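You operate a simulated robot arm through the tools that you are given. There is no shell and no other tool.

Carry out the task below with a simulated robot arm. There is one attempt and no reset: what you move stays moved.

JOB
Put the crumpet on the saucer and coat its middle with honey.
Fine: use the dipper and stand it back in the pot. A coat counts when it lies all over at full strength: go over it till it gets no stronger.
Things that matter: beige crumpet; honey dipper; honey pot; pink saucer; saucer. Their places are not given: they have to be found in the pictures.

The check looks at the end state, three seconds after you hand in, the way a careful person would. Anything else that was tipped, shoved, dropped, spilled or broken makes it a failure.

ROBOT AND FRAMES
A 7-joint arm with a three-finger gripper, fixed in place. Base frame: the origin is at the foot of the arm, x ahead of it, y to its left, z up; the work surface is at about z = 750. Readings come in mm, degrees, newtons and seconds.
With the tool pointing down near the work surface it reaches from about 100 to 880 mm from the base axis. Its first joint turns from -166.0 to 166.0 degrees. Payload 2.94 kg.
The TCP is the grasp point between the finger pads, 30 mm short of the fingertips. In the tool frame z runs along the fingers and y along their closing line. The gripper opens to 132 mm. The gripper's body begins 107 mm behind the TCP.
Orientation is told as [roll, pitch, yaw] about the base's x, y, z axes, in that order, counted from this pose: with the fingers straight down and closing along the base's y, the tool's x points along the base's -x, its y along +y and its z along -z.

CONTROLS
- The arm moves only by the tool play_rows. Its argument "series" is a list of rows, each an object (a shift or turn left out is 0, a gripper value left out holds the last) with "slide": the shift along the tool's x, y, z in units of 300 mm (1.0 is 300 mm), a list of three; "rotation": the turn, a rotation vector about the tool's x, y, z in units of 60 degrees (1.0 is 60 degrees), a list of three. In form: [{"slide": [dx, dy, dz], "rotation": [rx, ry, rz]}, ...]. A call has 1 to 20 rows; each row is the pose to reach, as a shift and turn from the pose commanded when the call began, along the tool's axes at that moment. "grip" is the opening in per cent of the stroke, from 0 (shut) to 100 (fully open), set as the call begins (left out, the last holds). A call with a number of a shift or a turn outside -1 to 1 is refused whole. Each row takes 0.2 s and may step no farther than 50 mm and 8.6 degrees from the row before; otherwise, or with a gripper value out of range, the whole call is refused. Where a pose cannot be reached the arm comes as near as it can. A force on the tool above 40 N (or 10 N above the force at the start of the call, whichever is more), or a blocked arm, ends the call early, and 0.2 s more pass. The fingers move at their own pace and stop on an object; they squeeze with about 27 N. The grip force told is the motor's: it shows also when the fingers shut on nothing. Time passes only in rows, and 0.2 s behind the last, so rows that repeat a pose let the fingers close. The reply holds the time, the measured pose of the TCP, the force on the tool along the base axes, the opening and the grip force, in the units named above and with some noise, with the torque about the TCP (base axes, N m) and any sound that the robot's microphone picked up.
- Cameras (640 x 400 px; columns grow to the right, rows downward): "scene" is fixed at [398.5, 501.3, 1440.6]; the picture's right is [-0.89, -0.45, 0.00], its down [-0.32, 0.64, -0.70] and it looks along [0.32, -0.63, -0.71] (base axes); focal length 325 px, centre (320, 200). "wrist" rides on the gripper at [72, 3, -144] in the tool frame; the picture's right is [-0.04, 1.00, 0.00], its down [-0.88, -0.04, -0.48] and it looks along [-0.47, -0.02, 0.88] (tool axes); focal length 256 px, centre (320, 200).
- grab_frame(camera): a new picture of that camera. It takes no simulated time.
- move_column(by): slides the trunk up (or, below 0, down) by that many mm; the arm rides with it, the base frame stays. It gives what a move gives, with no picture.
- pixel_to_xyz(camera, pixels): there is no depth. For up to 12 entries [column, row, z] of the newest picture of that camera ("zoom" is the newest enlarged one), the place [x, y] in the base frame at which the ray of that pixel passes the height z, good to about 2 mm. It takes no simulated time.
- enlarge(camera, box): a new picture of the part [left, top, right, bottom] of that camera's present view, enlarged. It takes no simulated time.
- hand_in(): hands the job in; it is judged then, once.

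Leave the gripper open and the arm clear of the work at the hand-in unless told otherwise.

The tools are called after "Call:" by a JSON object that holds its "method" and its "body". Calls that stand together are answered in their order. play_rows: Moves the arm, as the interface text tells. Its arguments: {"type":"object","properties":{"series":{"type":"array","items":{"type":"object","properties":{"slide":{"type":"array","items":{"type":"number"}},"rotation":{"type":"array","items":{"type":"number"}}}}},"grip":{"type":"number"}},"required":["series"]} The other tools are called the same way: move_column (by) slides the trunk up or down; grab_frame (camera) takes a picture; pixel_to_xyz (camera, pixels) gives the place at which the rays of pixels pass given heights; enlarge (camera, box) takes an enlarged picture of a part of a camera's view; hand_in () hands the job in.

At the start:

```text
time: 0.0
position: [649.7, 139.9, 1119.5]
orientation: [0.1, 0.0, 0.0]
wrist_force: [-0.1, 0.4, 0.0]
torque: [0.01, 0.01, 0.01]
width: 132.1
grasp_force: 0.0
trunk travel left (down, up): [-250.0, 290.0]
```

scene: 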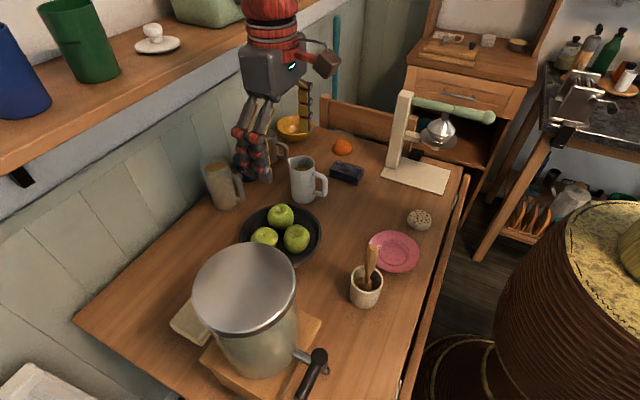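
wrist: 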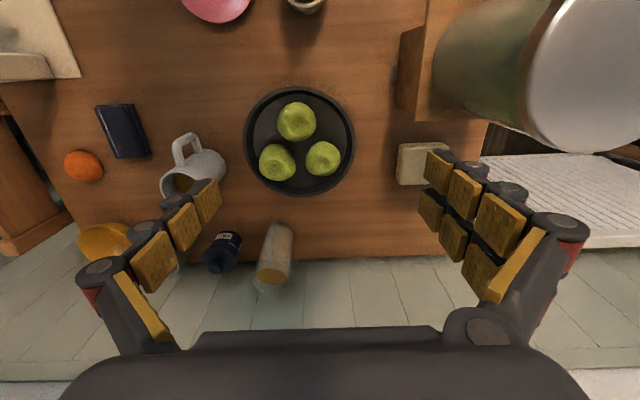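

I see the pink saucer near scene pixel (395,251), a pot with a stick in it at (367,285), and a speckled beige round thing at (419,219) that is probably the crumpet. I'll enlarge these areas to check.

Call:
{"method": "enlarge", "body": {"camera": "scene", "box": [330, 190, 460, 320]}}

Call:
{"method": "enlarge", "body": {"camera": "scene", "box": [180, 100, 480, 290]}}

```text
3.08 times, centred on (395, 255) of scene
```

zoom: 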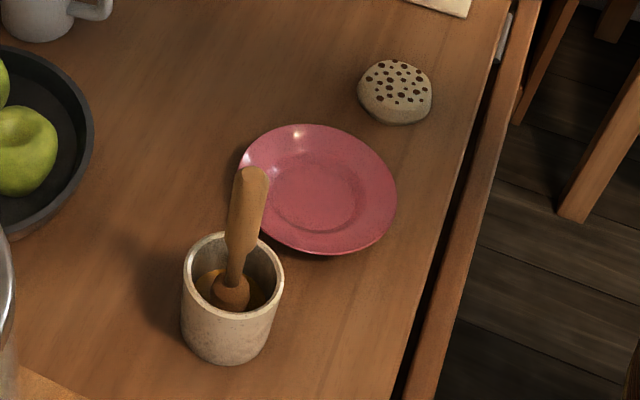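

```text
2.11 times, centred on (330, 195) of scene
```

zoom: 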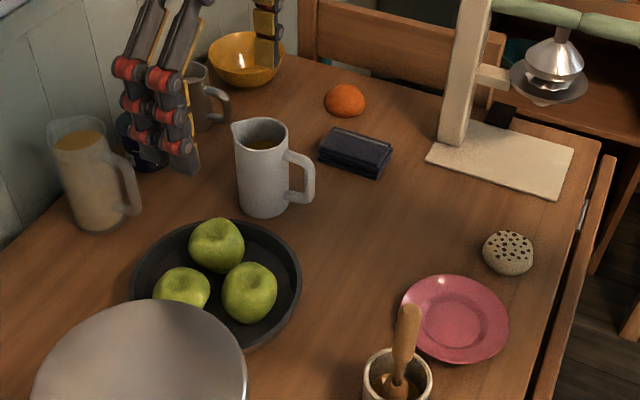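

The beige holed disc is the crumpet, at scene pixel (419,219). The dipper leans in the pot at (367,285). Next I'll get rough places for these, plus a close enlarged view of the pot and dipper.

Call:
{"method": "pixel_to_xyz", "body": {"camera": "scene", "pixels": [[394.4, 251.8, 750], [394.4, 251.8, 760], [420, 217, 780], [419.4, 222, 750], [366.8, 278.4, 830], [364.8, 300.5, 750], [372.9, 245.9, 900], [366, 286, 830], [440, 380, 750]]}}

Call:
{"method": "enlarge", "body": {"camera": "scene", "box": [335, 235, 415, 315]}}

```text
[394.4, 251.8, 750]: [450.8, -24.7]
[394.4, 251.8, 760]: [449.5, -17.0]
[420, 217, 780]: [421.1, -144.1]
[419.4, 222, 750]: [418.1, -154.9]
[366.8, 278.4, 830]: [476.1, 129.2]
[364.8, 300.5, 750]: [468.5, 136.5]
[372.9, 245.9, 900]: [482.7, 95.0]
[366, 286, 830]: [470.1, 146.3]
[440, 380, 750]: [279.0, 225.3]
```

```text
5.00 times, centred on (375, 275) of scene
```

zoom: 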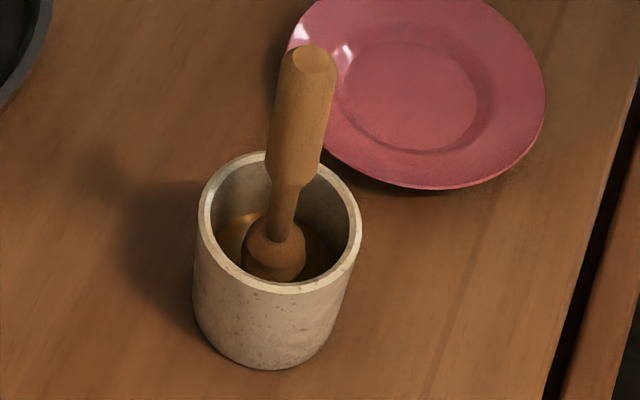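

The pot stands near (470,138) and the saucer near (450,-20). The crumpet is near (420,-150). I'll move the arm at its present height to about (480,0) so the wrist camera can look straight over these.

Call:
{"method": "play_rows", "body": {"series": [{"slide": [0.095, -0.078, 0]}, {"slide": [0.19, -0.156, 0]}, {"slide": [0.285, -0.234, 0]}, {"slide": [0.38, -0.312, 0]}, {"slide": [0.475, -0.39, 0]}, {"slide": [0.567, -0.467, 0]}, {"slide": [0.567, -0.467, 0]}], "grip": 100}}

```text
time: 1.6
position: [481.3, -3.4, 1119.2]
orientation: [0.0, 0.0, 0.1]
wrist_force: [-0.4, 0.2, 0.5]
torque: [0.06, -0.03, 0.0]
width: 132.0
grasp_force: 0.1
trunk travel left (down, up): [-250.0, 290.0]
```

The arm is now at (481,-3,1119). I'll take the wrist picture.

Call:
{"method": "grab_frame", "body": {"camera": "wrist"}}

Call:
{"method": "grab_frame", "body": {"camera": "scene"}}

```text
taken
```

wrist: 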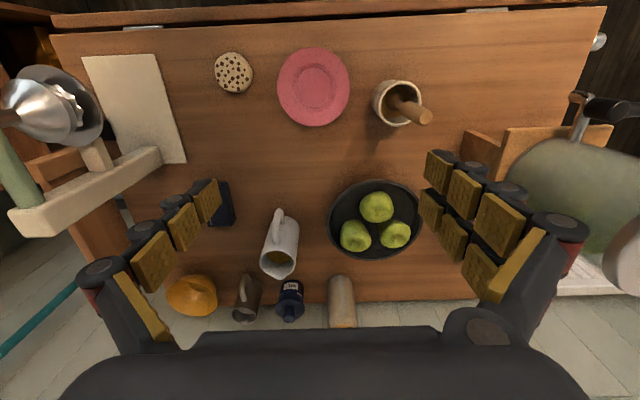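

```text
taken
```

scene: 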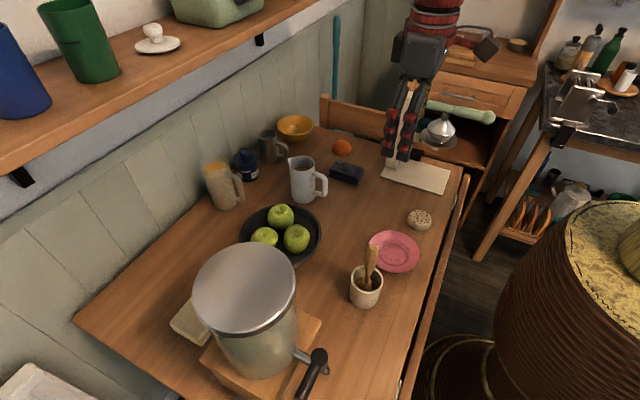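

Seen from above: the saucer is at (313,87), the crumpet at (233,72), the pot at about (398,103), and the dipper handle end at (424,117). I'll get their places and enlarge.

Call:
{"method": "enlarge", "body": {"camera": "wrist", "box": [200, 35, 300, 110]}}

Call:
{"method": "pixel_to_xyz", "body": {"camera": "wrist", "pixels": [[313, 87, 755], [277, 87, 765], [350, 87, 765], [313, 48, 765], [313, 126, 765], [233, 72, 780], [215, 72, 770], [253, 72, 770], [398, 103, 830], [424, 117, 900]]}}

Call:
{"method": "enlarge", "body": {"camera": "wrist", "box": [350, 65, 450, 140]}}

```text
5.33 times, centred on (250, 72) of wrist
```

zoom: 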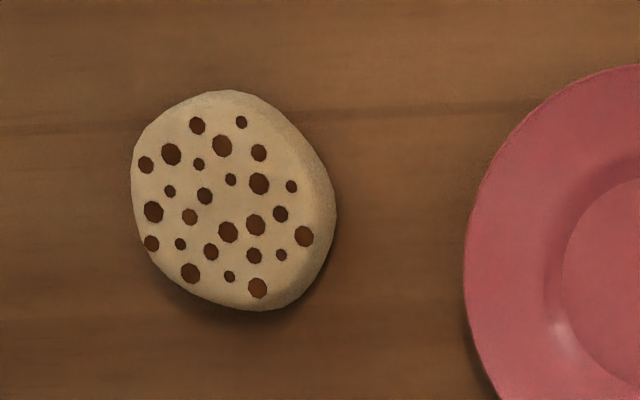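

```text
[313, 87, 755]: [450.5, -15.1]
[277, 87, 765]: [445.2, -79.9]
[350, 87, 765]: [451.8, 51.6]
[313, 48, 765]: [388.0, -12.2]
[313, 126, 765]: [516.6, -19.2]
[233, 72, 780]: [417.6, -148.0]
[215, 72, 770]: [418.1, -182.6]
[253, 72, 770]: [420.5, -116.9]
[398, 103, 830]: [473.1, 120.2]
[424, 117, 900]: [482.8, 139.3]
```

```text
5.33 times, centred on (400, 102) of wrist
```

zoom: 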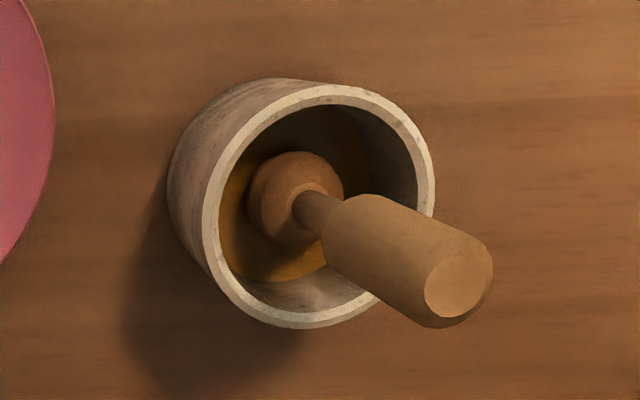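

The saucer centre is near (450,-15) and about 130 mm across. The crumpet is near (418,-149), about 65 mm across, with its holes up. The dipper stands almost upright, with its top near (476,124,939). The list names both "pink saucer" and "saucer", so I'll check whether there's another saucer, such as the white thing on the shelf at (157,42).

Call:
{"method": "enlarge", "body": {"camera": "scene", "box": [110, 5, 220, 75]}}

Call:
{"method": "enlarge", "body": {"camera": "scene", "box": [400, 0, 640, 150]}}

Call:
{"method": "enlarge", "body": {"camera": "scene", "box": [390, 195, 450, 245]}}

```text
5.71 times, centred on (165, 40) of scene
```

zoom: 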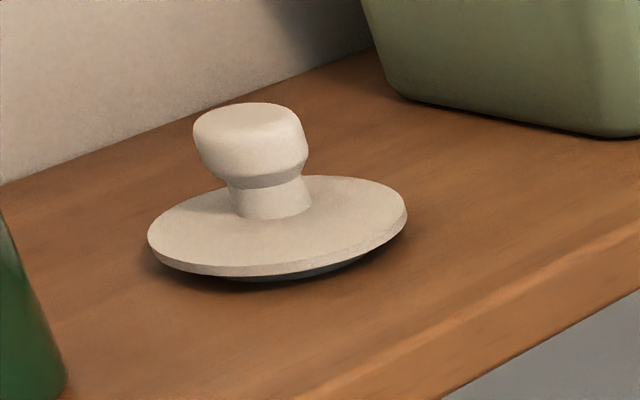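

```text
2.67 times, centred on (520, 75) of scene
```

zoom: 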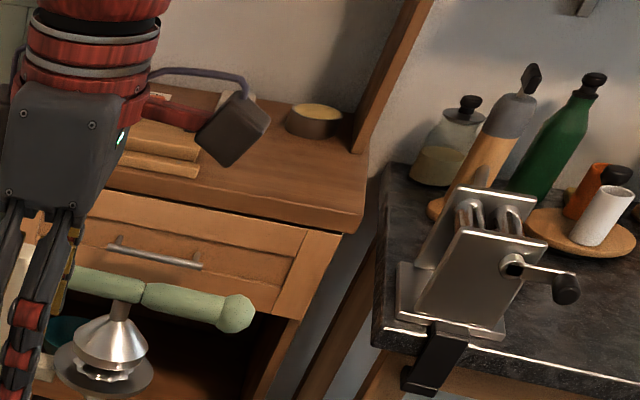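

```text
8.00 times, centred on (420, 220) of scene
```

zoom: 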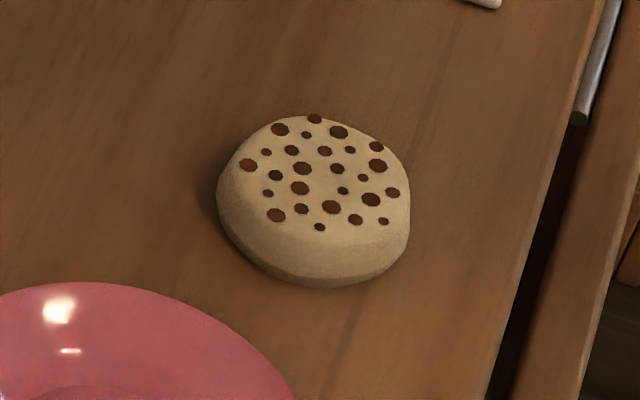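

The white thing on the shelf is only a pot lid, so the pink saucer is the one to use. Before going down near the crumpet, I'll check how close the stand on the left is (cream plate corner at wrist pixel (185,162), post foot near (100,165), metal cone near (55,100)) and where the table's near edge lies.

Call:
{"method": "pixel_to_xyz", "body": {"camera": "wrist", "pixels": [[185, 162, 755], [158, 55, 755], [90, 60, 755], [150, 155, 950], [20, 220, 1000], [60, 70, 900], [85, 130, 900], [320, 20, 750], [233, 72, 775], [313, 87, 757]]}}

Call:
{"method": "pixel_to_xyz", "body": {"camera": "scene", "pixels": [[394, 165, 755], [405, 92, 950], [405, 92, 1050], [495, 116, 950], [495, 116, 1000], [437, 150, 850], [437, 150, 900]]}}

```text
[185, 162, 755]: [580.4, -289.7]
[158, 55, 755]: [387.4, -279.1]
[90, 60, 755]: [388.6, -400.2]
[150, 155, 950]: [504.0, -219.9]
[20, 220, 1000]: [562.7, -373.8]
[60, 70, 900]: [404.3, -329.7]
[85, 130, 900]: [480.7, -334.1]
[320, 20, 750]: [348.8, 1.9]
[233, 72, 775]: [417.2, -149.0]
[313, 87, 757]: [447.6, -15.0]
```

```text
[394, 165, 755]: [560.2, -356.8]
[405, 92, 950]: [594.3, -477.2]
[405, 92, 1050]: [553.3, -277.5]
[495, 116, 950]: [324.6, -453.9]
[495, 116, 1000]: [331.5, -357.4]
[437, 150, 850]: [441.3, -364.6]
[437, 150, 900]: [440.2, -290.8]
```

The stand is well clear of the crumpet: its arm and cone lie at y below about -290. I'll move to about (418,-149,900) over the crumpet for a closer look.

Call:
{"method": "play_rows", "body": {"series": [{"slide": [0.03, -0.0693, 0.1043]}, {"slide": [0.06, -0.1386, 0.2086]}, {"slide": [0.09, -0.2079, 0.3129]}, {"slide": [0.12, -0.2771, 0.4171]}, {"slide": [0.15, -0.3464, 0.5214]}, {"slide": [0.18, -0.4157, 0.6257]}, {"slide": [0.21, -0.485, 0.73]}, {"slide": [0.21, -0.485, 0.73]}], "grip": 100}}

```text
time: 3.4
position: [418.5, -148.1, 897.4]
orientation: [-0.1, 0.0, 0.1]
wrist_force: [0.2, -0.6, 0.3]
torque: [0.0, 0.01, -0.01]
width: 131.9
grasp_force: 0.0
trunk travel left (down, up): [-250.0, 290.0]
```

The TCP is at (418.5,-148.1,897.4). I'll take the wrist picture to check the crumpet's place between the fingers.

Call:
{"method": "grab_frame", "body": {"camera": "wrist"}}

Call:
{"method": "grab_frame", "body": {"camera": "scene"}}

```text
taken
```

wrist: 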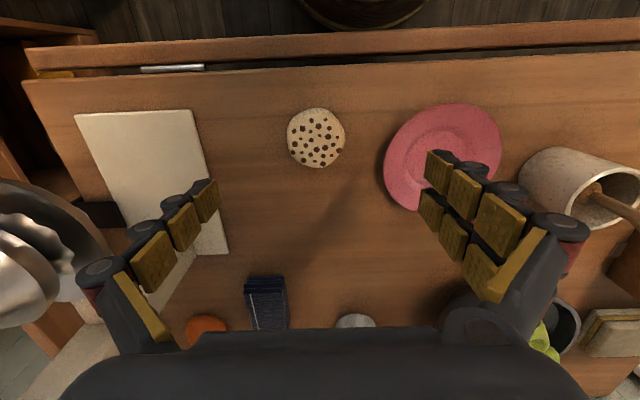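

```text
taken
```

scene: 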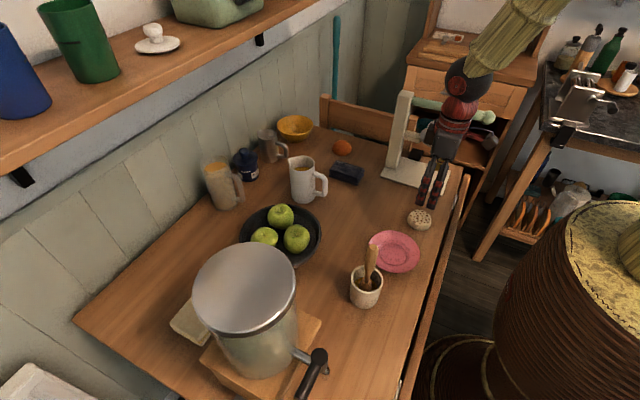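

The crumpet is at wrist pixel (316,137). I'll enlarge it to read its edges.

Call:
{"method": "enlarge", "body": {"camera": "wrist", "box": [276, 95, 356, 180]}}

Call:
{"method": "pixel_to_xyz", "body": {"camera": "wrist", "pixels": [[316, 137, 770], [287, 137, 762], [345, 137, 762], [316, 108, 770], [316, 168, 762], [442, 157, 757], [384, 157, 765], [501, 157, 765]]}}

```text
4.71 times, centred on (316, 138) of wrist
```

zoom: 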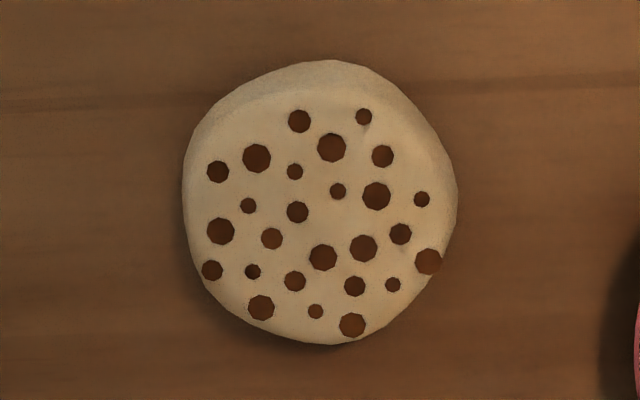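

```text
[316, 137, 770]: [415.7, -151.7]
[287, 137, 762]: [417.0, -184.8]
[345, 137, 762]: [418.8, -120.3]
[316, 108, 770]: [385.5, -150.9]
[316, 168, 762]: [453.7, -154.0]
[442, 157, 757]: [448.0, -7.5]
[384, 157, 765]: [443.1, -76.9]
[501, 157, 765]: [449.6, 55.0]
```

The crumpet spans about y -185 to -120 and x 383 to 450, so its centre is near (417,-152.5). The saucer's edge lies at y -77, so I'll narrow the opening to about 86 mm to stay clear of it. Then I'll go down to about z 800 over the crumpet.

Call:
{"method": "play_rows", "body": {"series": [{"slide": [0.004, -0.0147, 0]}, {"slide": [0.004, -0.0147, 0.08]}, {"slide": [0.004, -0.0147, 0.16]}, {"slide": [0.004, -0.0147, 0.24]}, {"slide": [0.004, -0.0147, 0.32]}, {"slide": [0.004, -0.0147, 0.32]}, {"slide": [0.004, -0.0147, 0.32]}], "grip": 65}}

```text
time: 5.0
position: [417.4, -151.5, 802.8]
orientation: [0.0, 0.0, 0.0]
wrist_force: [0.3, -0.5, -0.8]
torque: [0.0, -0.01, 0.01]
width: 85.9
grasp_force: 0.0
trunk travel left (down, up): [-250.0, 290.0]
```

The TCP is at (417.4,-151.5,802.8), with the tips near z 773 and the opening at 86 mm. I'll look before going lower.

Call:
{"method": "grab_frame", "body": {"camera": "wrist"}}

Call:
{"method": "enlarge", "body": {"camera": "scene", "box": [370, 160, 470, 260]}}

```text
taken
```

wrist: 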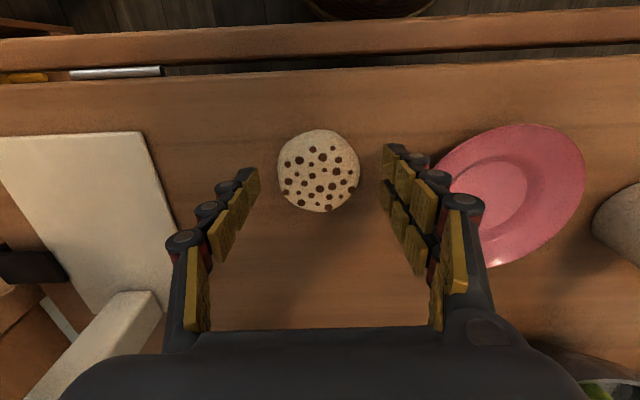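

```text
4.00 times, centred on (420, 210) of scene
```

zoom: 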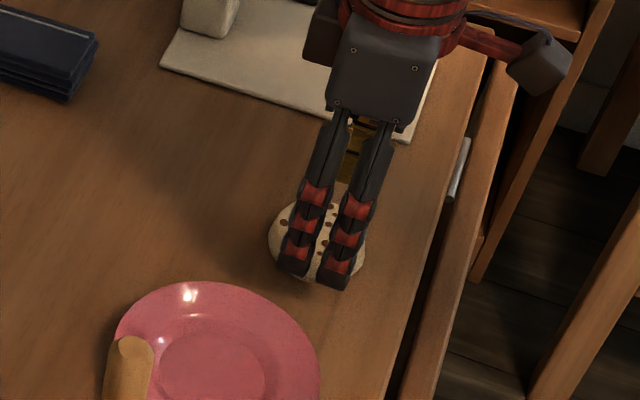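

The crumpet sits midway between the tips. I'll check its centre once more at this closer range.

Call:
{"method": "pixel_to_xyz", "body": {"camera": "wrist", "pixels": [[318, 171, 772], [278, 172, 765], [360, 172, 765], [318, 130, 760], [318, 212, 770]]}}

```text
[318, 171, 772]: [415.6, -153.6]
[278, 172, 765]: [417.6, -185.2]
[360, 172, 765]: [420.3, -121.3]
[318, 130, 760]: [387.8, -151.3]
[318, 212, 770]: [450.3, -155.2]
```

The centre is near (418,-153), so the hand is well placed. I'll go down about 14 mm to bring the tips near z 759, still open.

Call:
{"method": "play_rows", "body": {"series": [{"slide": [0, -0.004, 0.023]}, {"slide": [0, -0.004, 0.046]}, {"slide": [0, -0.004, 0.046]}], "grip": 65}}

```text
time: 5.8
position: [416.3, -151.2, 790.2]
orientation: [0.0, 0.1, 0.1]
wrist_force: [0.5, -1.0, -0.3]
torque: [0.04, -0.02, 0.0]
width: 85.8
grasp_force: 0.0
trunk travel left (down, up): [-250.0, 290.0]
```

The height is 790 with no contact force. Now I'll close the fingers on the crumpet, aiming below its width so they stop on it.

Call:
{"method": "play_rows", "body": {"series": [{"slide": [0, 0, 0]}, {"slide": [0, 0, 0]}, {"slide": [0, 0, 0]}, {"slide": [0, 0, 0]}, {"slide": [0, 0, 0]}], "grip": 40}}

```text
time: 7.0
position: [415.8, -151.9, 789.1]
orientation: [0.0, 0.1, 0.0]
wrist_force: [0.0, 0.0, 0.9]
torque: [0.06, -0.01, -0.03]
width: 61.7
grasp_force: 27.0
trunk travel left (down, up): [-250.0, 290.0]
```

The fingers stopped at 61.7 mm with a grip of 27 N, so the crumpet is held. I'll lift it 60 mm.

Call:
{"method": "play_rows", "body": {"series": [{"slide": [0, 0, -0.05]}, {"slide": [0, 0, -0.1]}, {"slide": [0, 0, -0.15]}, {"slide": [0, 0, -0.2]}, {"slide": [0, 0, -0.2]}]}}

```text
time: 8.2
position: [415.2, -152.0, 851.7]
orientation: [0.1, -0.1, 0.1]
wrist_force: [-0.1, -0.1, -1.0]
torque: [-0.02, 0.03, -0.02]
width: 61.4
grasp_force: 26.6
trunk travel left (down, up): [-250.0, 290.0]
```

The crumpet should now be hanging in the fingers. I'll check that in pictures, and look at the saucer again.

Call:
{"method": "grab_frame", "body": {"camera": "wrist"}}

Call:
{"method": "enlarge", "body": {"camera": "scene", "box": [355, 160, 475, 290]}}

```text
taken
```

wrist: 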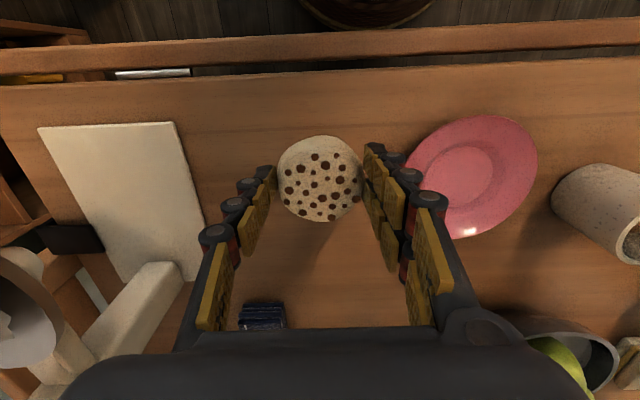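

```text
3.08 times, centred on (415, 225) of scene
```

zoom: 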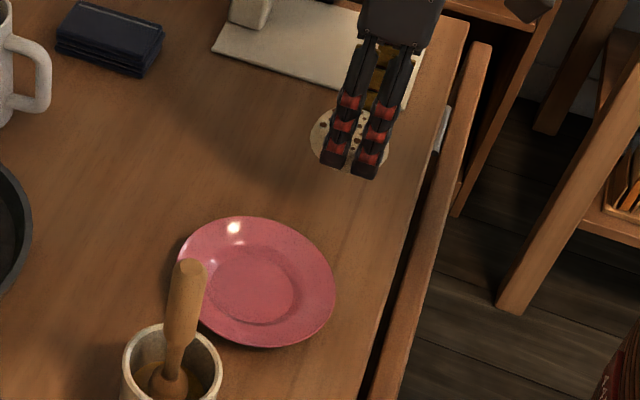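

The crumpet is held level. I'll measure the saucer's rim and well from this wrist view more carefully.

Call:
{"method": "enlarge", "body": {"camera": "wrist", "box": [395, 105, 545, 245]}}

Call:
{"method": "enlarge", "body": {"camera": "scene", "box": [360, 220, 430, 280]}}

```text
2.86 times, centred on (470, 175) of wrist
```

zoom: 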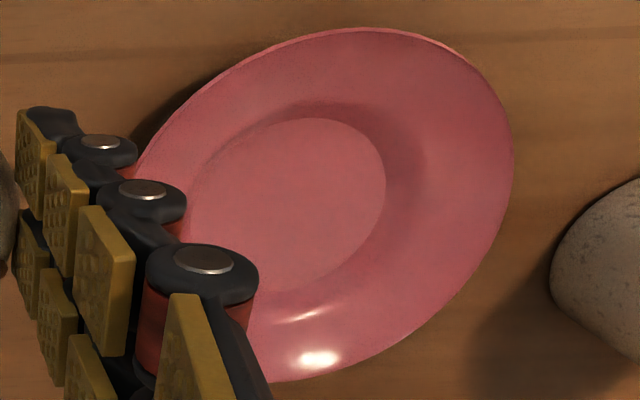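

```text
6.67 times, centred on (395, 250) of scene
```

zoom: 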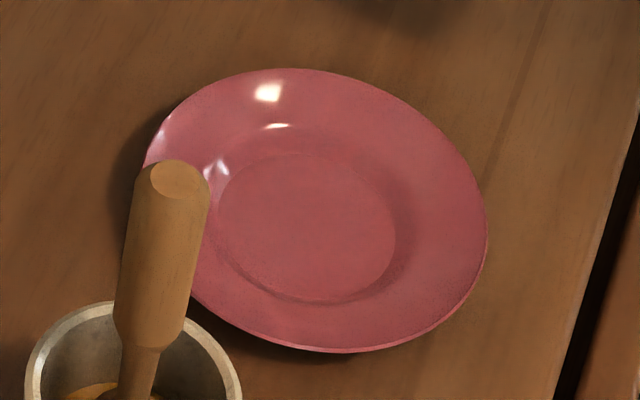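

The flat of the saucer shows as an ellipse with columns 218–397 and rows 153–303 in this zoom; the rim spans columns 143–487 and rows 68–352. I'll convert both.

Call:
{"method": "pixel_to_xyz", "body": {"camera": "zoom", "pixels": [[307, 228, 752], [307, 228, 756], [315, 210, 765], [315, 210, 770], [218, 222, 755], [397, 235, 755], [300, 153, 755], [312, 303, 755]]}}

Call:
{"method": "pixel_to_xyz", "body": {"camera": "wrist", "pixels": [[460, 175, 755], [442, 175, 755], [478, 170, 755], [467, 146, 755], [449, 208, 755], [537, 160, 765], [474, 114, 765]]}}

```text
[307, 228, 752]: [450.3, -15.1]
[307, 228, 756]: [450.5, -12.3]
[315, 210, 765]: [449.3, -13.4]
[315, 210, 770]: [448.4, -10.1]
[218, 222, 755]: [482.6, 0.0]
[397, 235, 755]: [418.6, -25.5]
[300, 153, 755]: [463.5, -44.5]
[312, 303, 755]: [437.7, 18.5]
```

```text
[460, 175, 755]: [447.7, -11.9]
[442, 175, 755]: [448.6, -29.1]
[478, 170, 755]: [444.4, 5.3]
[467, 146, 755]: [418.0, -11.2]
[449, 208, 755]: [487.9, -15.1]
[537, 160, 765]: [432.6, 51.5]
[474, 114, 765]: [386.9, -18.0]
```

The saucer's centre is near (450.5,-13). I'll check the crumpet's centre in the fingers, then move across at this height.

Call:
{"method": "pixel_to_xyz", "body": {"camera": "wrist", "pixels": [[320, 178, 834], [278, 178, 825], [362, 178, 825], [320, 136, 822], [320, 221, 830]]}}

Call:
{"method": "play_rows", "body": {"series": [{"slide": [-0.028, 0.116, 0]}, {"slide": [-0.055, 0.2325, 0]}, {"slide": [-0.082, 0.349, 0]}, {"slide": [-0.1093, 0.465, 0]}, {"slide": [-0.1093, 0.465, 0]}, {"slide": [-0.1093, 0.465, 0]}]}}

```text
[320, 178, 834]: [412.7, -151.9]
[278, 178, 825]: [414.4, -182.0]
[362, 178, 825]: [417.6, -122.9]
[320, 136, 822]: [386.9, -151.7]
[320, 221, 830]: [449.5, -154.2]
```

```text
time: 9.6
position: [450.1, -12.8, 854.5]
orientation: [0.0, 0.0, 0.0]
wrist_force: [-0.3, -0.9, -1.2]
torque: [-0.02, 0.01, -0.01]
width: 61.1
grasp_force: 26.2
trunk travel left (down, up): [-250.0, 290.0]
```

The TCP is over the saucer at (450.1,-12.8,854.5). I'll check the alignment in both views.

Call:
{"method": "grab_frame", "body": {"camera": "wrist"}}

Call:
{"method": "enlarge", "body": {"camera": "scene", "box": [350, 190, 450, 290]}}

```text
taken
```

wrist: 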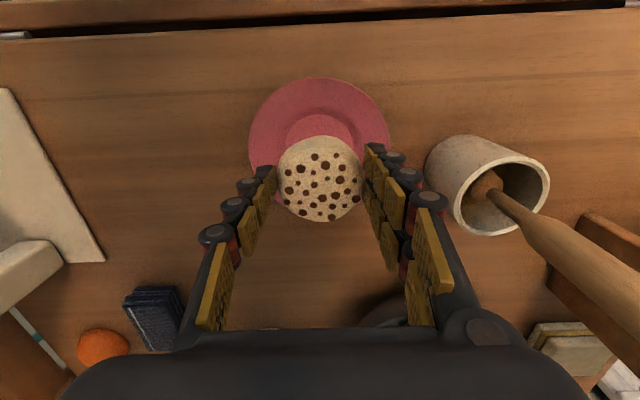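

```text
4.00 times, centred on (400, 240) of scene
```

zoom: 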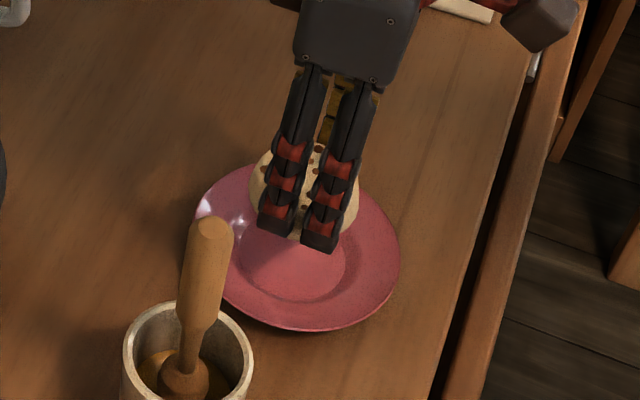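

Sideways it is aligned: the saucer's centre column is 319.5 and the crumpet's is 320. I'll check the fore-and-aft centre with the near rim at row 78 and the side extremes.

Call:
{"method": "pixel_to_xyz", "body": {"camera": "wrist", "pixels": [[319, 78, 766], [249, 148, 766], [390, 148, 766], [319, 114, 756], [320, 136, 824], [320, 221, 832], [278, 180, 826], [362, 180, 826]]}}

```text
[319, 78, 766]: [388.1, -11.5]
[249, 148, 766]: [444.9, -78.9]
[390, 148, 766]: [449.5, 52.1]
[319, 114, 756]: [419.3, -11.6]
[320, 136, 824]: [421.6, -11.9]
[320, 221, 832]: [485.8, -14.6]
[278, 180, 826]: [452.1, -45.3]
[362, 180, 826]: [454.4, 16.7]
```

The crumpet's centre is near (453,-14) and the saucer's near (452,-13.4), which is good. I'll go down to about z 803, just above where the crumpet should touch the saucer (about z 795).

Call:
{"method": "play_rows", "body": {"series": [{"slide": [0.003, 0, 0.06]}, {"slide": [0.003, 0, 0.12]}, {"slide": [0.003, 0, 0.172]}, {"slide": [0.003, 0, 0.172]}, {"slide": [0.003, 0, 0.172]}]}}

```text
time: 10.8
position: [446.6, -14.3, 800.5]
orientation: [0.0, 0.0, 0.0]
wrist_force: [-0.5, -0.4, -0.4]
torque: [-0.01, 0.0, 0.01]
width: 61.4
grasp_force: 27.1
trunk travel left (down, up): [-250.0, 290.0]
```

At 800.5 there's no contact yet. I'll lower 3 mm more and read the force.

Call:
{"method": "play_rows", "body": {"series": [{"slide": [0, 0, 0.005]}, {"slide": [0, 0, 0.01]}, {"slide": [0, 0, 0.01]}]}}

```text
time: 11.6
position: [446.4, -15.1, 798.0]
orientation: [0.0, -0.1, -0.2]
wrist_force: [0.0, 1.6, 7.0]
torque: [0.03, 0.02, -0.02]
width: 61.3
grasp_force: 27.0
trunk travel left (down, up): [-250.0, 290.0]
```

The upward force is 7 N, so the crumpet touches the saucer. I'll look before letting go.

Call:
{"method": "enlarge", "body": {"camera": "scene", "box": [360, 200, 440, 280]}}

Call:
{"method": "grab_frame", "body": {"camera": "wrist"}}

```text
5.00 times, centred on (400, 240) of scene
```

zoom: 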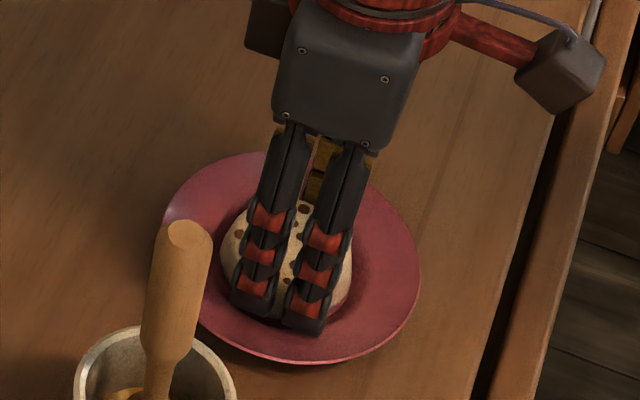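

```text
taken
```

wrist: 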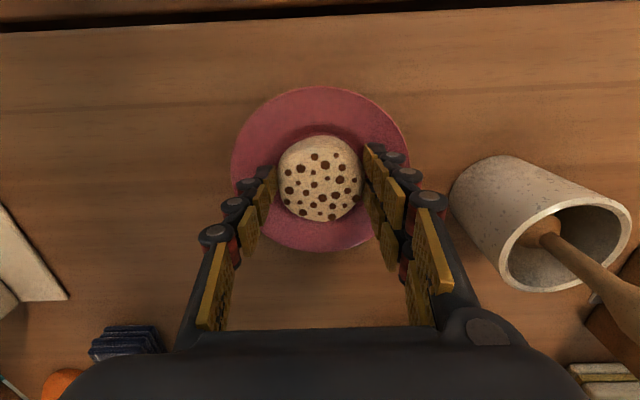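

The crumpet sits within the saucer's well. I'll open the fingers a little, to about 75 mm, easing up 1 mm at the same time.

Call:
{"method": "play_rows", "body": {"series": [{"slide": [0, 0, -0.003]}, {"slide": [0, 0, -0.003]}, {"slide": [0, 0, -0.003]}], "grip": 57}}

```text
time: 12.4
position: [447.4, -13.9, 796.3]
orientation: [0.0, -0.1, -0.1]
wrist_force: [0.4, 0.3, -0.3]
torque: [0.01, -0.01, 0.03]
width: 75.2
grasp_force: 0.1
trunk travel left (down, up): [-250.0, 290.0]
```

The fingers are open to 75 mm and no forces remain. I'll lift straight up, slowly at first, to about z 950.

Call:
{"method": "play_rows", "body": {"series": [{"slide": [0, 0, -0.03]}, {"slide": [0, 0, -0.07]}, {"slide": [0, 0, -0.14]}, {"slide": [0, 0, -0.24]}, {"slide": [0, 0, -0.36]}, {"slide": [0, 0, -0.5]}, {"slide": [0, 0, -0.5]}]}}

```text
time: 14.0
position: [446.4, -10.4, 948.2]
orientation: [-0.1, 0.0, 0.0]
wrist_force: [-0.5, -0.7, 0.2]
torque: [0.0, -0.04, 0.02]
width: 75.4
grasp_force: 0.0
trunk travel left (down, up): [-250.0, 290.0]
```

The hand is up and clear. I'll look at the crumpet on the saucer and at the dipper.

Call:
{"method": "grab_frame", "body": {"camera": "wrist"}}

Call:
{"method": "grab_frame", "body": {"camera": "scene"}}

Call:
{"method": "enlarge", "body": {"camera": "scene", "box": [340, 220, 440, 320]}}

```text
taken
```

wrist: 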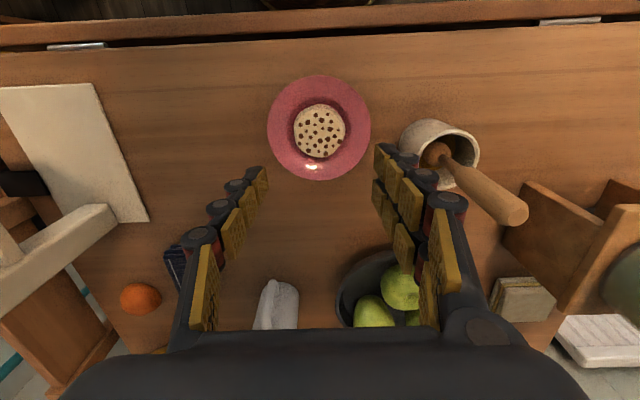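

```text
taken
```

scene: 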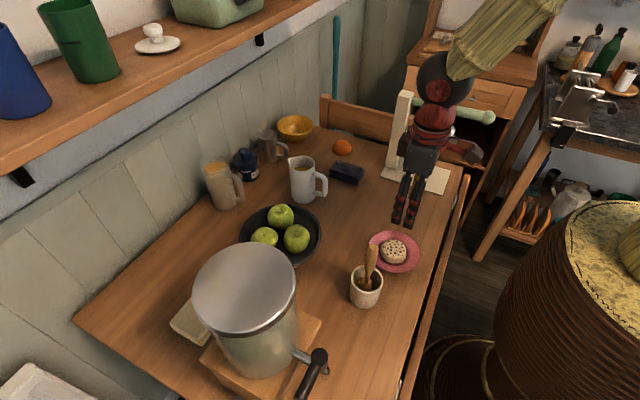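

```text
4.00 times, centred on (390, 270) of scene
```

zoom: 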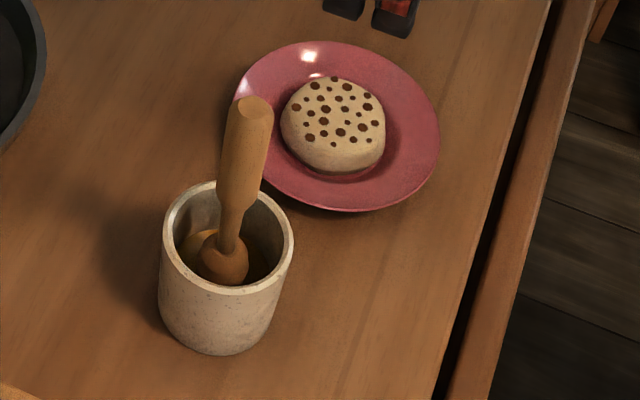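

The crumpet sits squarely on the saucer. Next I need the dipper's exact place and lean, so I'll enlarge the wrist view around the pot and dipper.

Call:
{"method": "enlarge", "body": {"camera": "wrist", "box": [380, 100, 540, 240]}}

Call:
{"method": "enlarge", "body": {"camera": "scene", "box": [340, 235, 400, 310]}}

```text
2.86 times, centred on (460, 170) of wrist
```

zoom: 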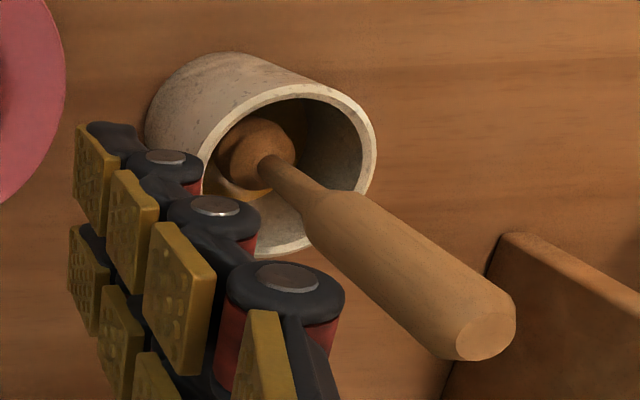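

```text
5.33 times, centred on (370, 272) of scene
```

zoom: 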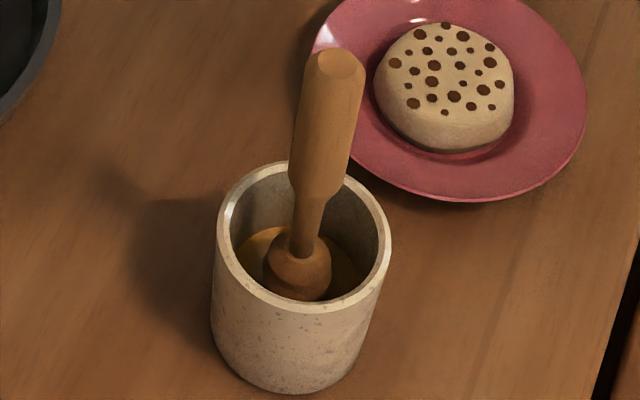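

I'll triangulate the dipper's top, its shoulder, its head and the pot's rim from both pictures.

Call:
{"method": "pixel_to_xyz", "body": {"camera": "scene", "pixels": [[372.8, 246.5, 950], [372.8, 246.5, 920], [369.06, 270.1, 880], [369.06, 270.1, 840], [366.8, 279.5, 830], [366.8, 279.5, 790], [365.9, 284.8, 810], [365.9, 284.8, 770], [366.9, 278.9, 830], [366.9, 278.9, 810]]}}

Call:
{"method": "pixel_to_xyz", "body": {"camera": "wrist", "pixels": [[517.3, 217.2, 950], [517.3, 217.2, 920], [460.7, 173.5, 880], [460.7, 173.5, 840], [443.2, 157.8, 830], [443.2, 157.8, 790], [437.3, 153.2, 810], [437.3, 153.2, 770], [449.3, 159.3, 830], [449.3, 159.3, 810]]}}

```text
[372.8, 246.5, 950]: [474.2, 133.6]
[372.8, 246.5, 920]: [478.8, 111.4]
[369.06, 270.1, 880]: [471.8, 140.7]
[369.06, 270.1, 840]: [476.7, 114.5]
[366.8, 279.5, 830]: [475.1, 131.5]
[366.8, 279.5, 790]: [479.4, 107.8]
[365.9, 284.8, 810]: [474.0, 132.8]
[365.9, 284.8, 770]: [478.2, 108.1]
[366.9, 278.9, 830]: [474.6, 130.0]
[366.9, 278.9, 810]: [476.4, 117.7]
```

```text
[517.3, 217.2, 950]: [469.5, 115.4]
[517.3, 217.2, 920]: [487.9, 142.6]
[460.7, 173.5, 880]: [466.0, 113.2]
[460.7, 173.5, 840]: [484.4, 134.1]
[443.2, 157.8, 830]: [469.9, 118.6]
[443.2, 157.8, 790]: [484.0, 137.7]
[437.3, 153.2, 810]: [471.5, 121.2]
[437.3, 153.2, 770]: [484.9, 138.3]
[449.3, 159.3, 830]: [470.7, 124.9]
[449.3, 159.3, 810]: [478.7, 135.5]
```

The readings agree: the dipper stands upright with its axis near (475.7,125.4), its top at z 939, and the thick handle from z 857 to 939. The pot's rim is at z about 825. Before I bring the hand over, I'll check how near the big metal pot and its wooden block come.

Call:
{"method": "pixel_to_xyz", "body": {"camera": "scene", "pixels": [[298, 300, 950], [298, 300, 1000], [245, 280, 1000], [318, 355, 900], [318, 355, 850], [320, 318, 780], [320, 318, 800], [195, 285, 1000]]}}

Call:
{"method": "pixel_to_xyz", "body": {"camera": "wrist", "pixels": [[503, 220, 850], [525, 182, 850], [503, 220, 800], [525, 182, 800], [525, 182, 770]]}}

```text
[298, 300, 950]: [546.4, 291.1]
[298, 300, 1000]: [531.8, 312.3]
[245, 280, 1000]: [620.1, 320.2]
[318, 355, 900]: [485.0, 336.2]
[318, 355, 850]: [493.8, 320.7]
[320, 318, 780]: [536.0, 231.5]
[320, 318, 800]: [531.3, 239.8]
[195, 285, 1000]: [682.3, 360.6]
```

```text
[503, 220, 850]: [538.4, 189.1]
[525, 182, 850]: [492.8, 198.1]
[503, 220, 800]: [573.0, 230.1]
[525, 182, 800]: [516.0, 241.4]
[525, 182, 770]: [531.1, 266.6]
```

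The metal pot stays over 90 mm away from where the hand will be. I'll go up to about z 1001, then across to over the dipper at (476,125), keeping the fingers 75 mm open.

Call:
{"method": "play_rows", "body": {"series": [{"slide": [0, 0, -0.09]}, {"slide": [0, 0, -0.18]}, {"slide": [-0.0235, 0.116, -0.18]}, {"slide": [-0.047, 0.232, -0.18]}, {"slide": [-0.07, 0.348, -0.18]}, {"slide": [-0.0925, 0.4627, -0.18]}, {"slide": [-0.0925, 0.4627, -0.18]}, {"slide": [-0.0925, 0.4627, -0.18]}]}}

```text
time: 15.8
position: [472.0, 125.0, 1003.7]
orientation: [0.0, 0.0, 0.0]
wrist_force: [-1.0, 0.0, -0.2]
torque: [0.01, 0.03, 0.04]
width: 75.3
grasp_force: 0.1
trunk travel left (down, up): [-250.0, 290.0]
```

The hand reads (472.0,125.0,1003.7). I'll check the dipper's place between the fingers.

Call:
{"method": "grab_frame", "body": {"camera": "wrist"}}

Call:
{"method": "grab_frame", "body": {"camera": "scene"}}

```text
taken
```

wrist: 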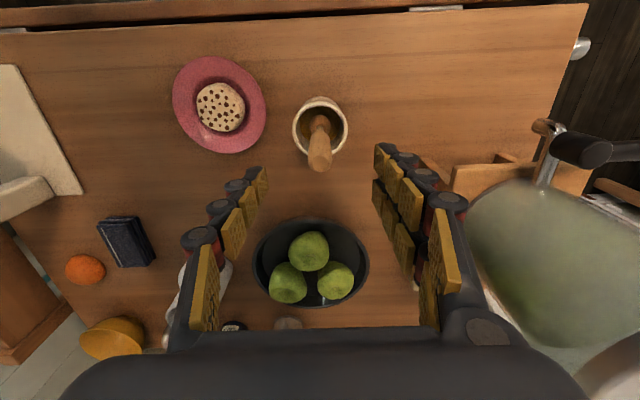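

```text
taken
```

scene: 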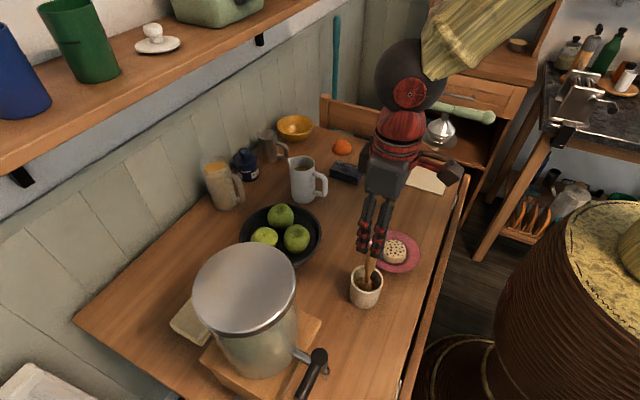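

The dipper's top is at wrist pixel (320,163) and lies midway between the fingers. I'll convert it.

Call:
{"method": "enlarge", "body": {"camera": "wrist", "box": [280, 85, 360, 180]}}

Call:
{"method": "pixel_to_xyz", "body": {"camera": "wrist", "pixels": [[319.5, 163, 939], [320, 140, 870], [320, 125, 825]]}}

```text
4.21 times, centred on (320, 132) of wrist
```

zoom: 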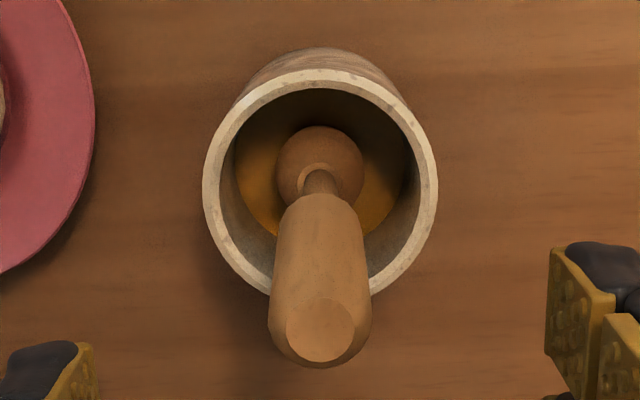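

```text
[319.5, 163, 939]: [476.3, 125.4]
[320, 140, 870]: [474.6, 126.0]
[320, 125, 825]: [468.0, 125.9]
```

The dipper's top is at (476.3,125.4), matching the hand's aim. I'll go down about 97 mm to TCP z about 905, with the fingers staying open around the handle.

Call:
{"method": "play_rows", "body": {"series": [{"slide": [0, 0, 0.065]}, {"slide": [0, 0, 0.13]}, {"slide": [0, 0, 0.195]}, {"slide": [0, 0, 0.26]}, {"slide": [0, 0, 0.32]}, {"slide": [0, 0, 0.32]}, {"slide": [0, 0, 0.32]}]}}

```text
time: 17.4
position: [473.9, 125.6, 905.2]
orientation: [0.0, 0.0, 0.0]
wrist_force: [0.8, 0.6, -0.5]
torque: [0.05, -0.03, 0.01]
width: 75.2
grasp_force: 0.1
trunk travel left (down, up): [-250.0, 290.0]
```

The hand is at z 905 with no contact. Now I'll close on the handle.

Call:
{"method": "play_rows", "body": {"series": [{"slide": [0, 0, 0]}, {"slide": [0, 0, 0]}, {"slide": [0, 0, 0]}, {"slide": [0, 0, 0]}, {"slide": [0, 0, 0]}, {"slide": [0, 0, 0]}], "grip": 5}}

```text
time: 18.8
position: [473.5, 125.1, 905.3]
orientation: [0.1, 0.0, -0.1]
wrist_force: [-0.3, -0.8, -0.3]
torque: [-0.06, 0.03, 0.03]
width: 20.0
grasp_force: 26.7
trunk travel left (down, up): [-250.0, 290.0]
```

The handle is held: 20.0 mm wide, 26.7 N grip. I'll lift slowly, 30 mm first, and read the force.

Call:
{"method": "play_rows", "body": {"series": [{"slide": [0, 0, -0.025]}, {"slide": [0, 0, -0.05]}, {"slide": [0, 0, -0.075]}, {"slide": [0, 0, -0.1]}, {"slide": [0, 0, -0.1]}]}}

```text
time: 20.0
position: [474.4, 126.0, 934.7]
orientation: [0.0, -0.1, 0.0]
wrist_force: [-0.6, -0.1, -0.1]
torque: [-0.03, 0.0, 0.0]
width: 20.0
grasp_force: 26.7
trunk travel left (down, up): [-250.0, 290.0]
```

The lift is free of force. I'll look at the dipper in the hand.

Call:
{"method": "grab_frame", "body": {"camera": "wrist"}}

Call:
{"method": "enlarge", "body": {"camera": "scene", "box": [330, 200, 430, 310]}}

```text
taken
```

wrist: 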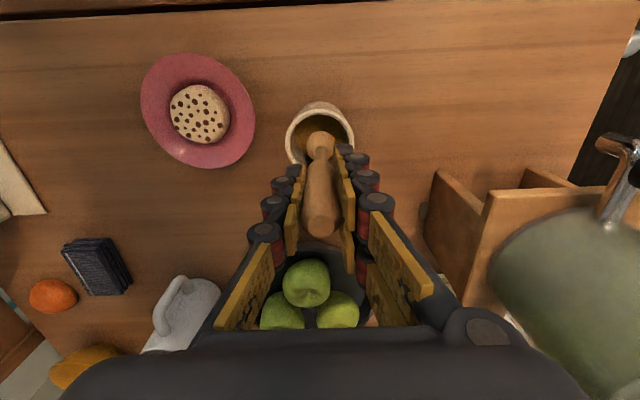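

```text
3.64 times, centred on (380, 255) of scene
```

zoom: 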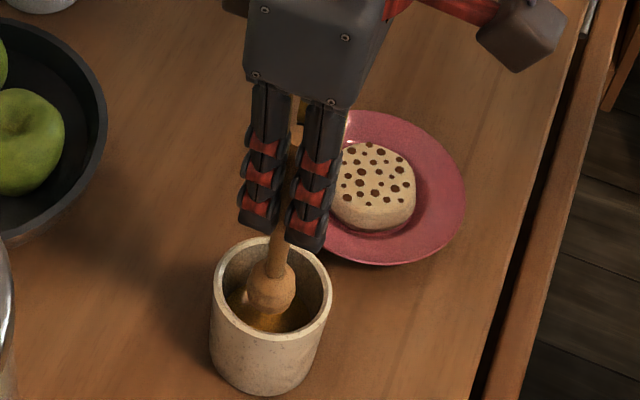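

The head has come up out of the honey, and its lower end looks amber. I'll lift 60 mm more to see the whole head and find its bottom.

Call:
{"method": "play_rows", "body": {"series": [{"slide": [0, 0, -0.05]}, {"slide": [0, 0, -0.1]}, {"slide": [0, 0, -0.15]}, {"slide": [0, 0, -0.2]}, {"slide": [0, 0, -0.2]}]}}

```text
time: 21.2
position: [475.3, 126.3, 995.8]
orientation: [0.0, 0.0, 0.1]
wrist_force: [-0.5, 0.7, 0.1]
torque: [-0.02, 0.01, -0.01]
width: 20.2
grasp_force: 27.0
trunk travel left (down, up): [-250.0, 290.0]
```

The hand is at z 996. I'll take pictures of the dipper head.

Call:
{"method": "enlarge", "body": {"camera": "scene", "box": [320, 190, 420, 320]}}

Call:
{"method": "enlarge", "body": {"camera": "wrist", "box": [270, 80, 370, 240]}}

```text
3.08 times, centred on (370, 255) of scene
```

zoom: 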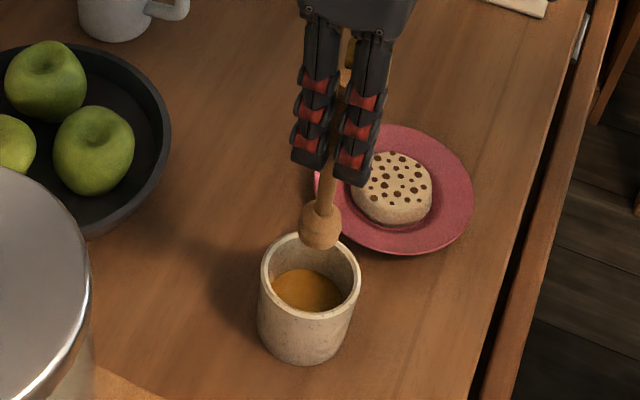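

```text
2.50 times, centred on (320, 160) of wrist
```

zoom: 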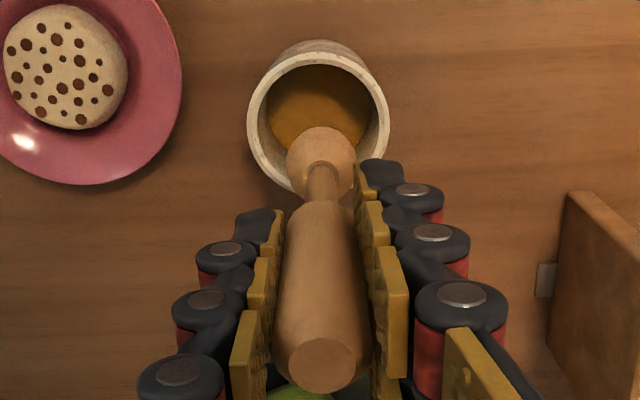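

I'll zoom closely on the head, at about scene pixel (370,264), to see its bottom end and whether it carries honey.

Call:
{"method": "enlarge", "body": {"camera": "scene", "box": [350, 235, 390, 285]}}

Call:
{"method": "pixel_to_xyz", "body": {"camera": "scene", "pixels": [[370, 271, 850], [370, 271, 860], [370, 271, 870], [370, 264, 870], [370, 264, 890]]}}

```text
8.00 times, centred on (370, 260) of scene
```

zoom: 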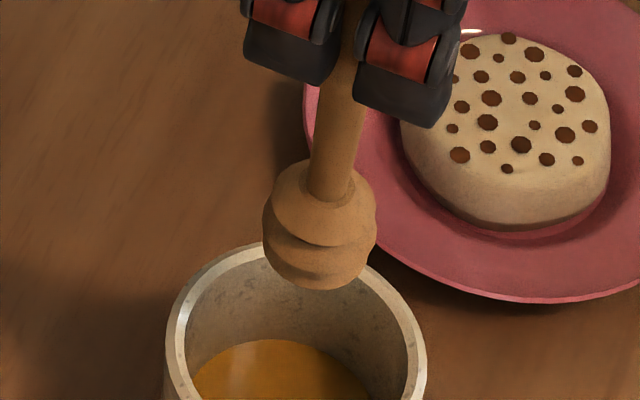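

```text
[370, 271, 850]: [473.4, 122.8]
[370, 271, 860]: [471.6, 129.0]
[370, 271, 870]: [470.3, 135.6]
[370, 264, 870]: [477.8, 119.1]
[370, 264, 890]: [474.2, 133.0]
```

The grooved head is about 30 mm wide and 41 mm tall. Its bottom lies about 136 mm below the TCP, near z 860 now. The honey lies at about z 786, so the head was well dipped. I'll move across at this height to above the crumpet's middle at about (452,-13.5).

Call:
{"method": "play_rows", "body": {"series": [{"slide": [0.0132, -0.0772, 0]}, {"slide": [0.0263, -0.1543, 0]}, {"slide": [0.0395, -0.2315, 0]}, {"slide": [0.0527, -0.3087, 0]}, {"slide": [0.0658, -0.3858, 0]}, {"slide": [0.079, -0.463, 0]}, {"slide": [0.079, -0.463, 0]}, {"slide": [0.079, -0.463, 0]}]}}

```text
time: 23.0
position: [452.1, -13.7, 996.2]
orientation: [-0.1, 0.0, 0.0]
wrist_force: [0.8, -0.3, -0.1]
torque: [0.0, 0.07, -0.01]
width: 19.9
grasp_force: 27.2
trunk travel left (down, up): [-250.0, 290.0]
```

The hand is over the saucer at (452.1,-13.7,996.2). I'll look at the dipper relative to the crumpet.

Call:
{"method": "enlarge", "body": {"camera": "scene", "box": [350, 190, 440, 290]}}

Call:
{"method": "grab_frame", "body": {"camera": "wrist"}}

```text
4.00 times, centred on (395, 240) of scene
```

zoom: 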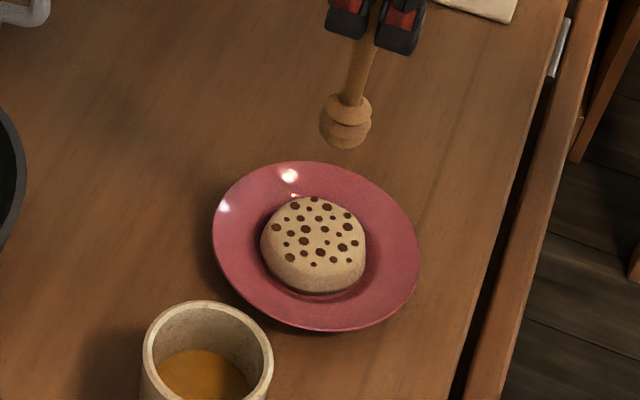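

```text
taken
```

wrist: 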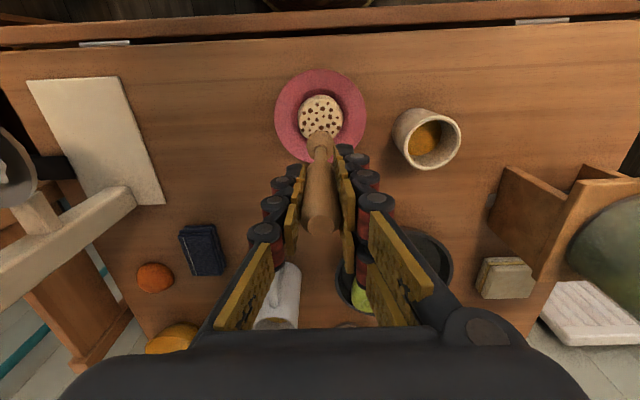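

I'll compute the crumpet's middle from both pictures: zoom pixel (316,230) and wrist pixel (320,117). The crumpet's extremes should also give its height.

Call:
{"method": "pixel_to_xyz", "body": {"camera": "zoom", "pixels": [[316, 230, 780], [316, 230, 785], [316, 230, 775], [314, 295, 760], [312, 197, 783], [314, 265, 783], [260, 235, 775], [366, 245, 775]]}}

Call:
{"method": "pixel_to_xyz", "body": {"camera": "wrist", "pixels": [[320, 117, 783], [298, 117, 775], [343, 117, 775], [320, 95, 770], [320, 80, 766]]}}

Call:
{"method": "enlarge", "body": {"camera": "wrist", "box": [270, 60, 370, 180]}}

```text
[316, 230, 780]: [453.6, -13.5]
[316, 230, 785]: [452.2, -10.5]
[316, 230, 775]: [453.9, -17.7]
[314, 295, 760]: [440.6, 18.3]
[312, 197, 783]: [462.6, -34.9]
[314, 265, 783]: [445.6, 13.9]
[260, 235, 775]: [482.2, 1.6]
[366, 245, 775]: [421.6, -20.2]
```

```text
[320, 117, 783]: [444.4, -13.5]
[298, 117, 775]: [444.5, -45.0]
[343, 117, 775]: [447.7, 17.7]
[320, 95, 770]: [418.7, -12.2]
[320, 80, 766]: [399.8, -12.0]
```

```text
3.33 times, centred on (320, 120) of wrist
```

zoom: 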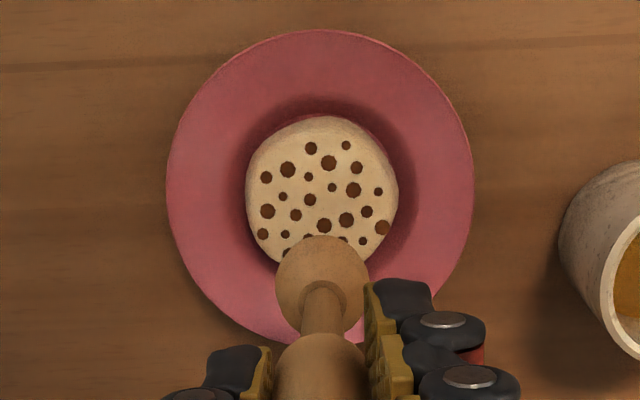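

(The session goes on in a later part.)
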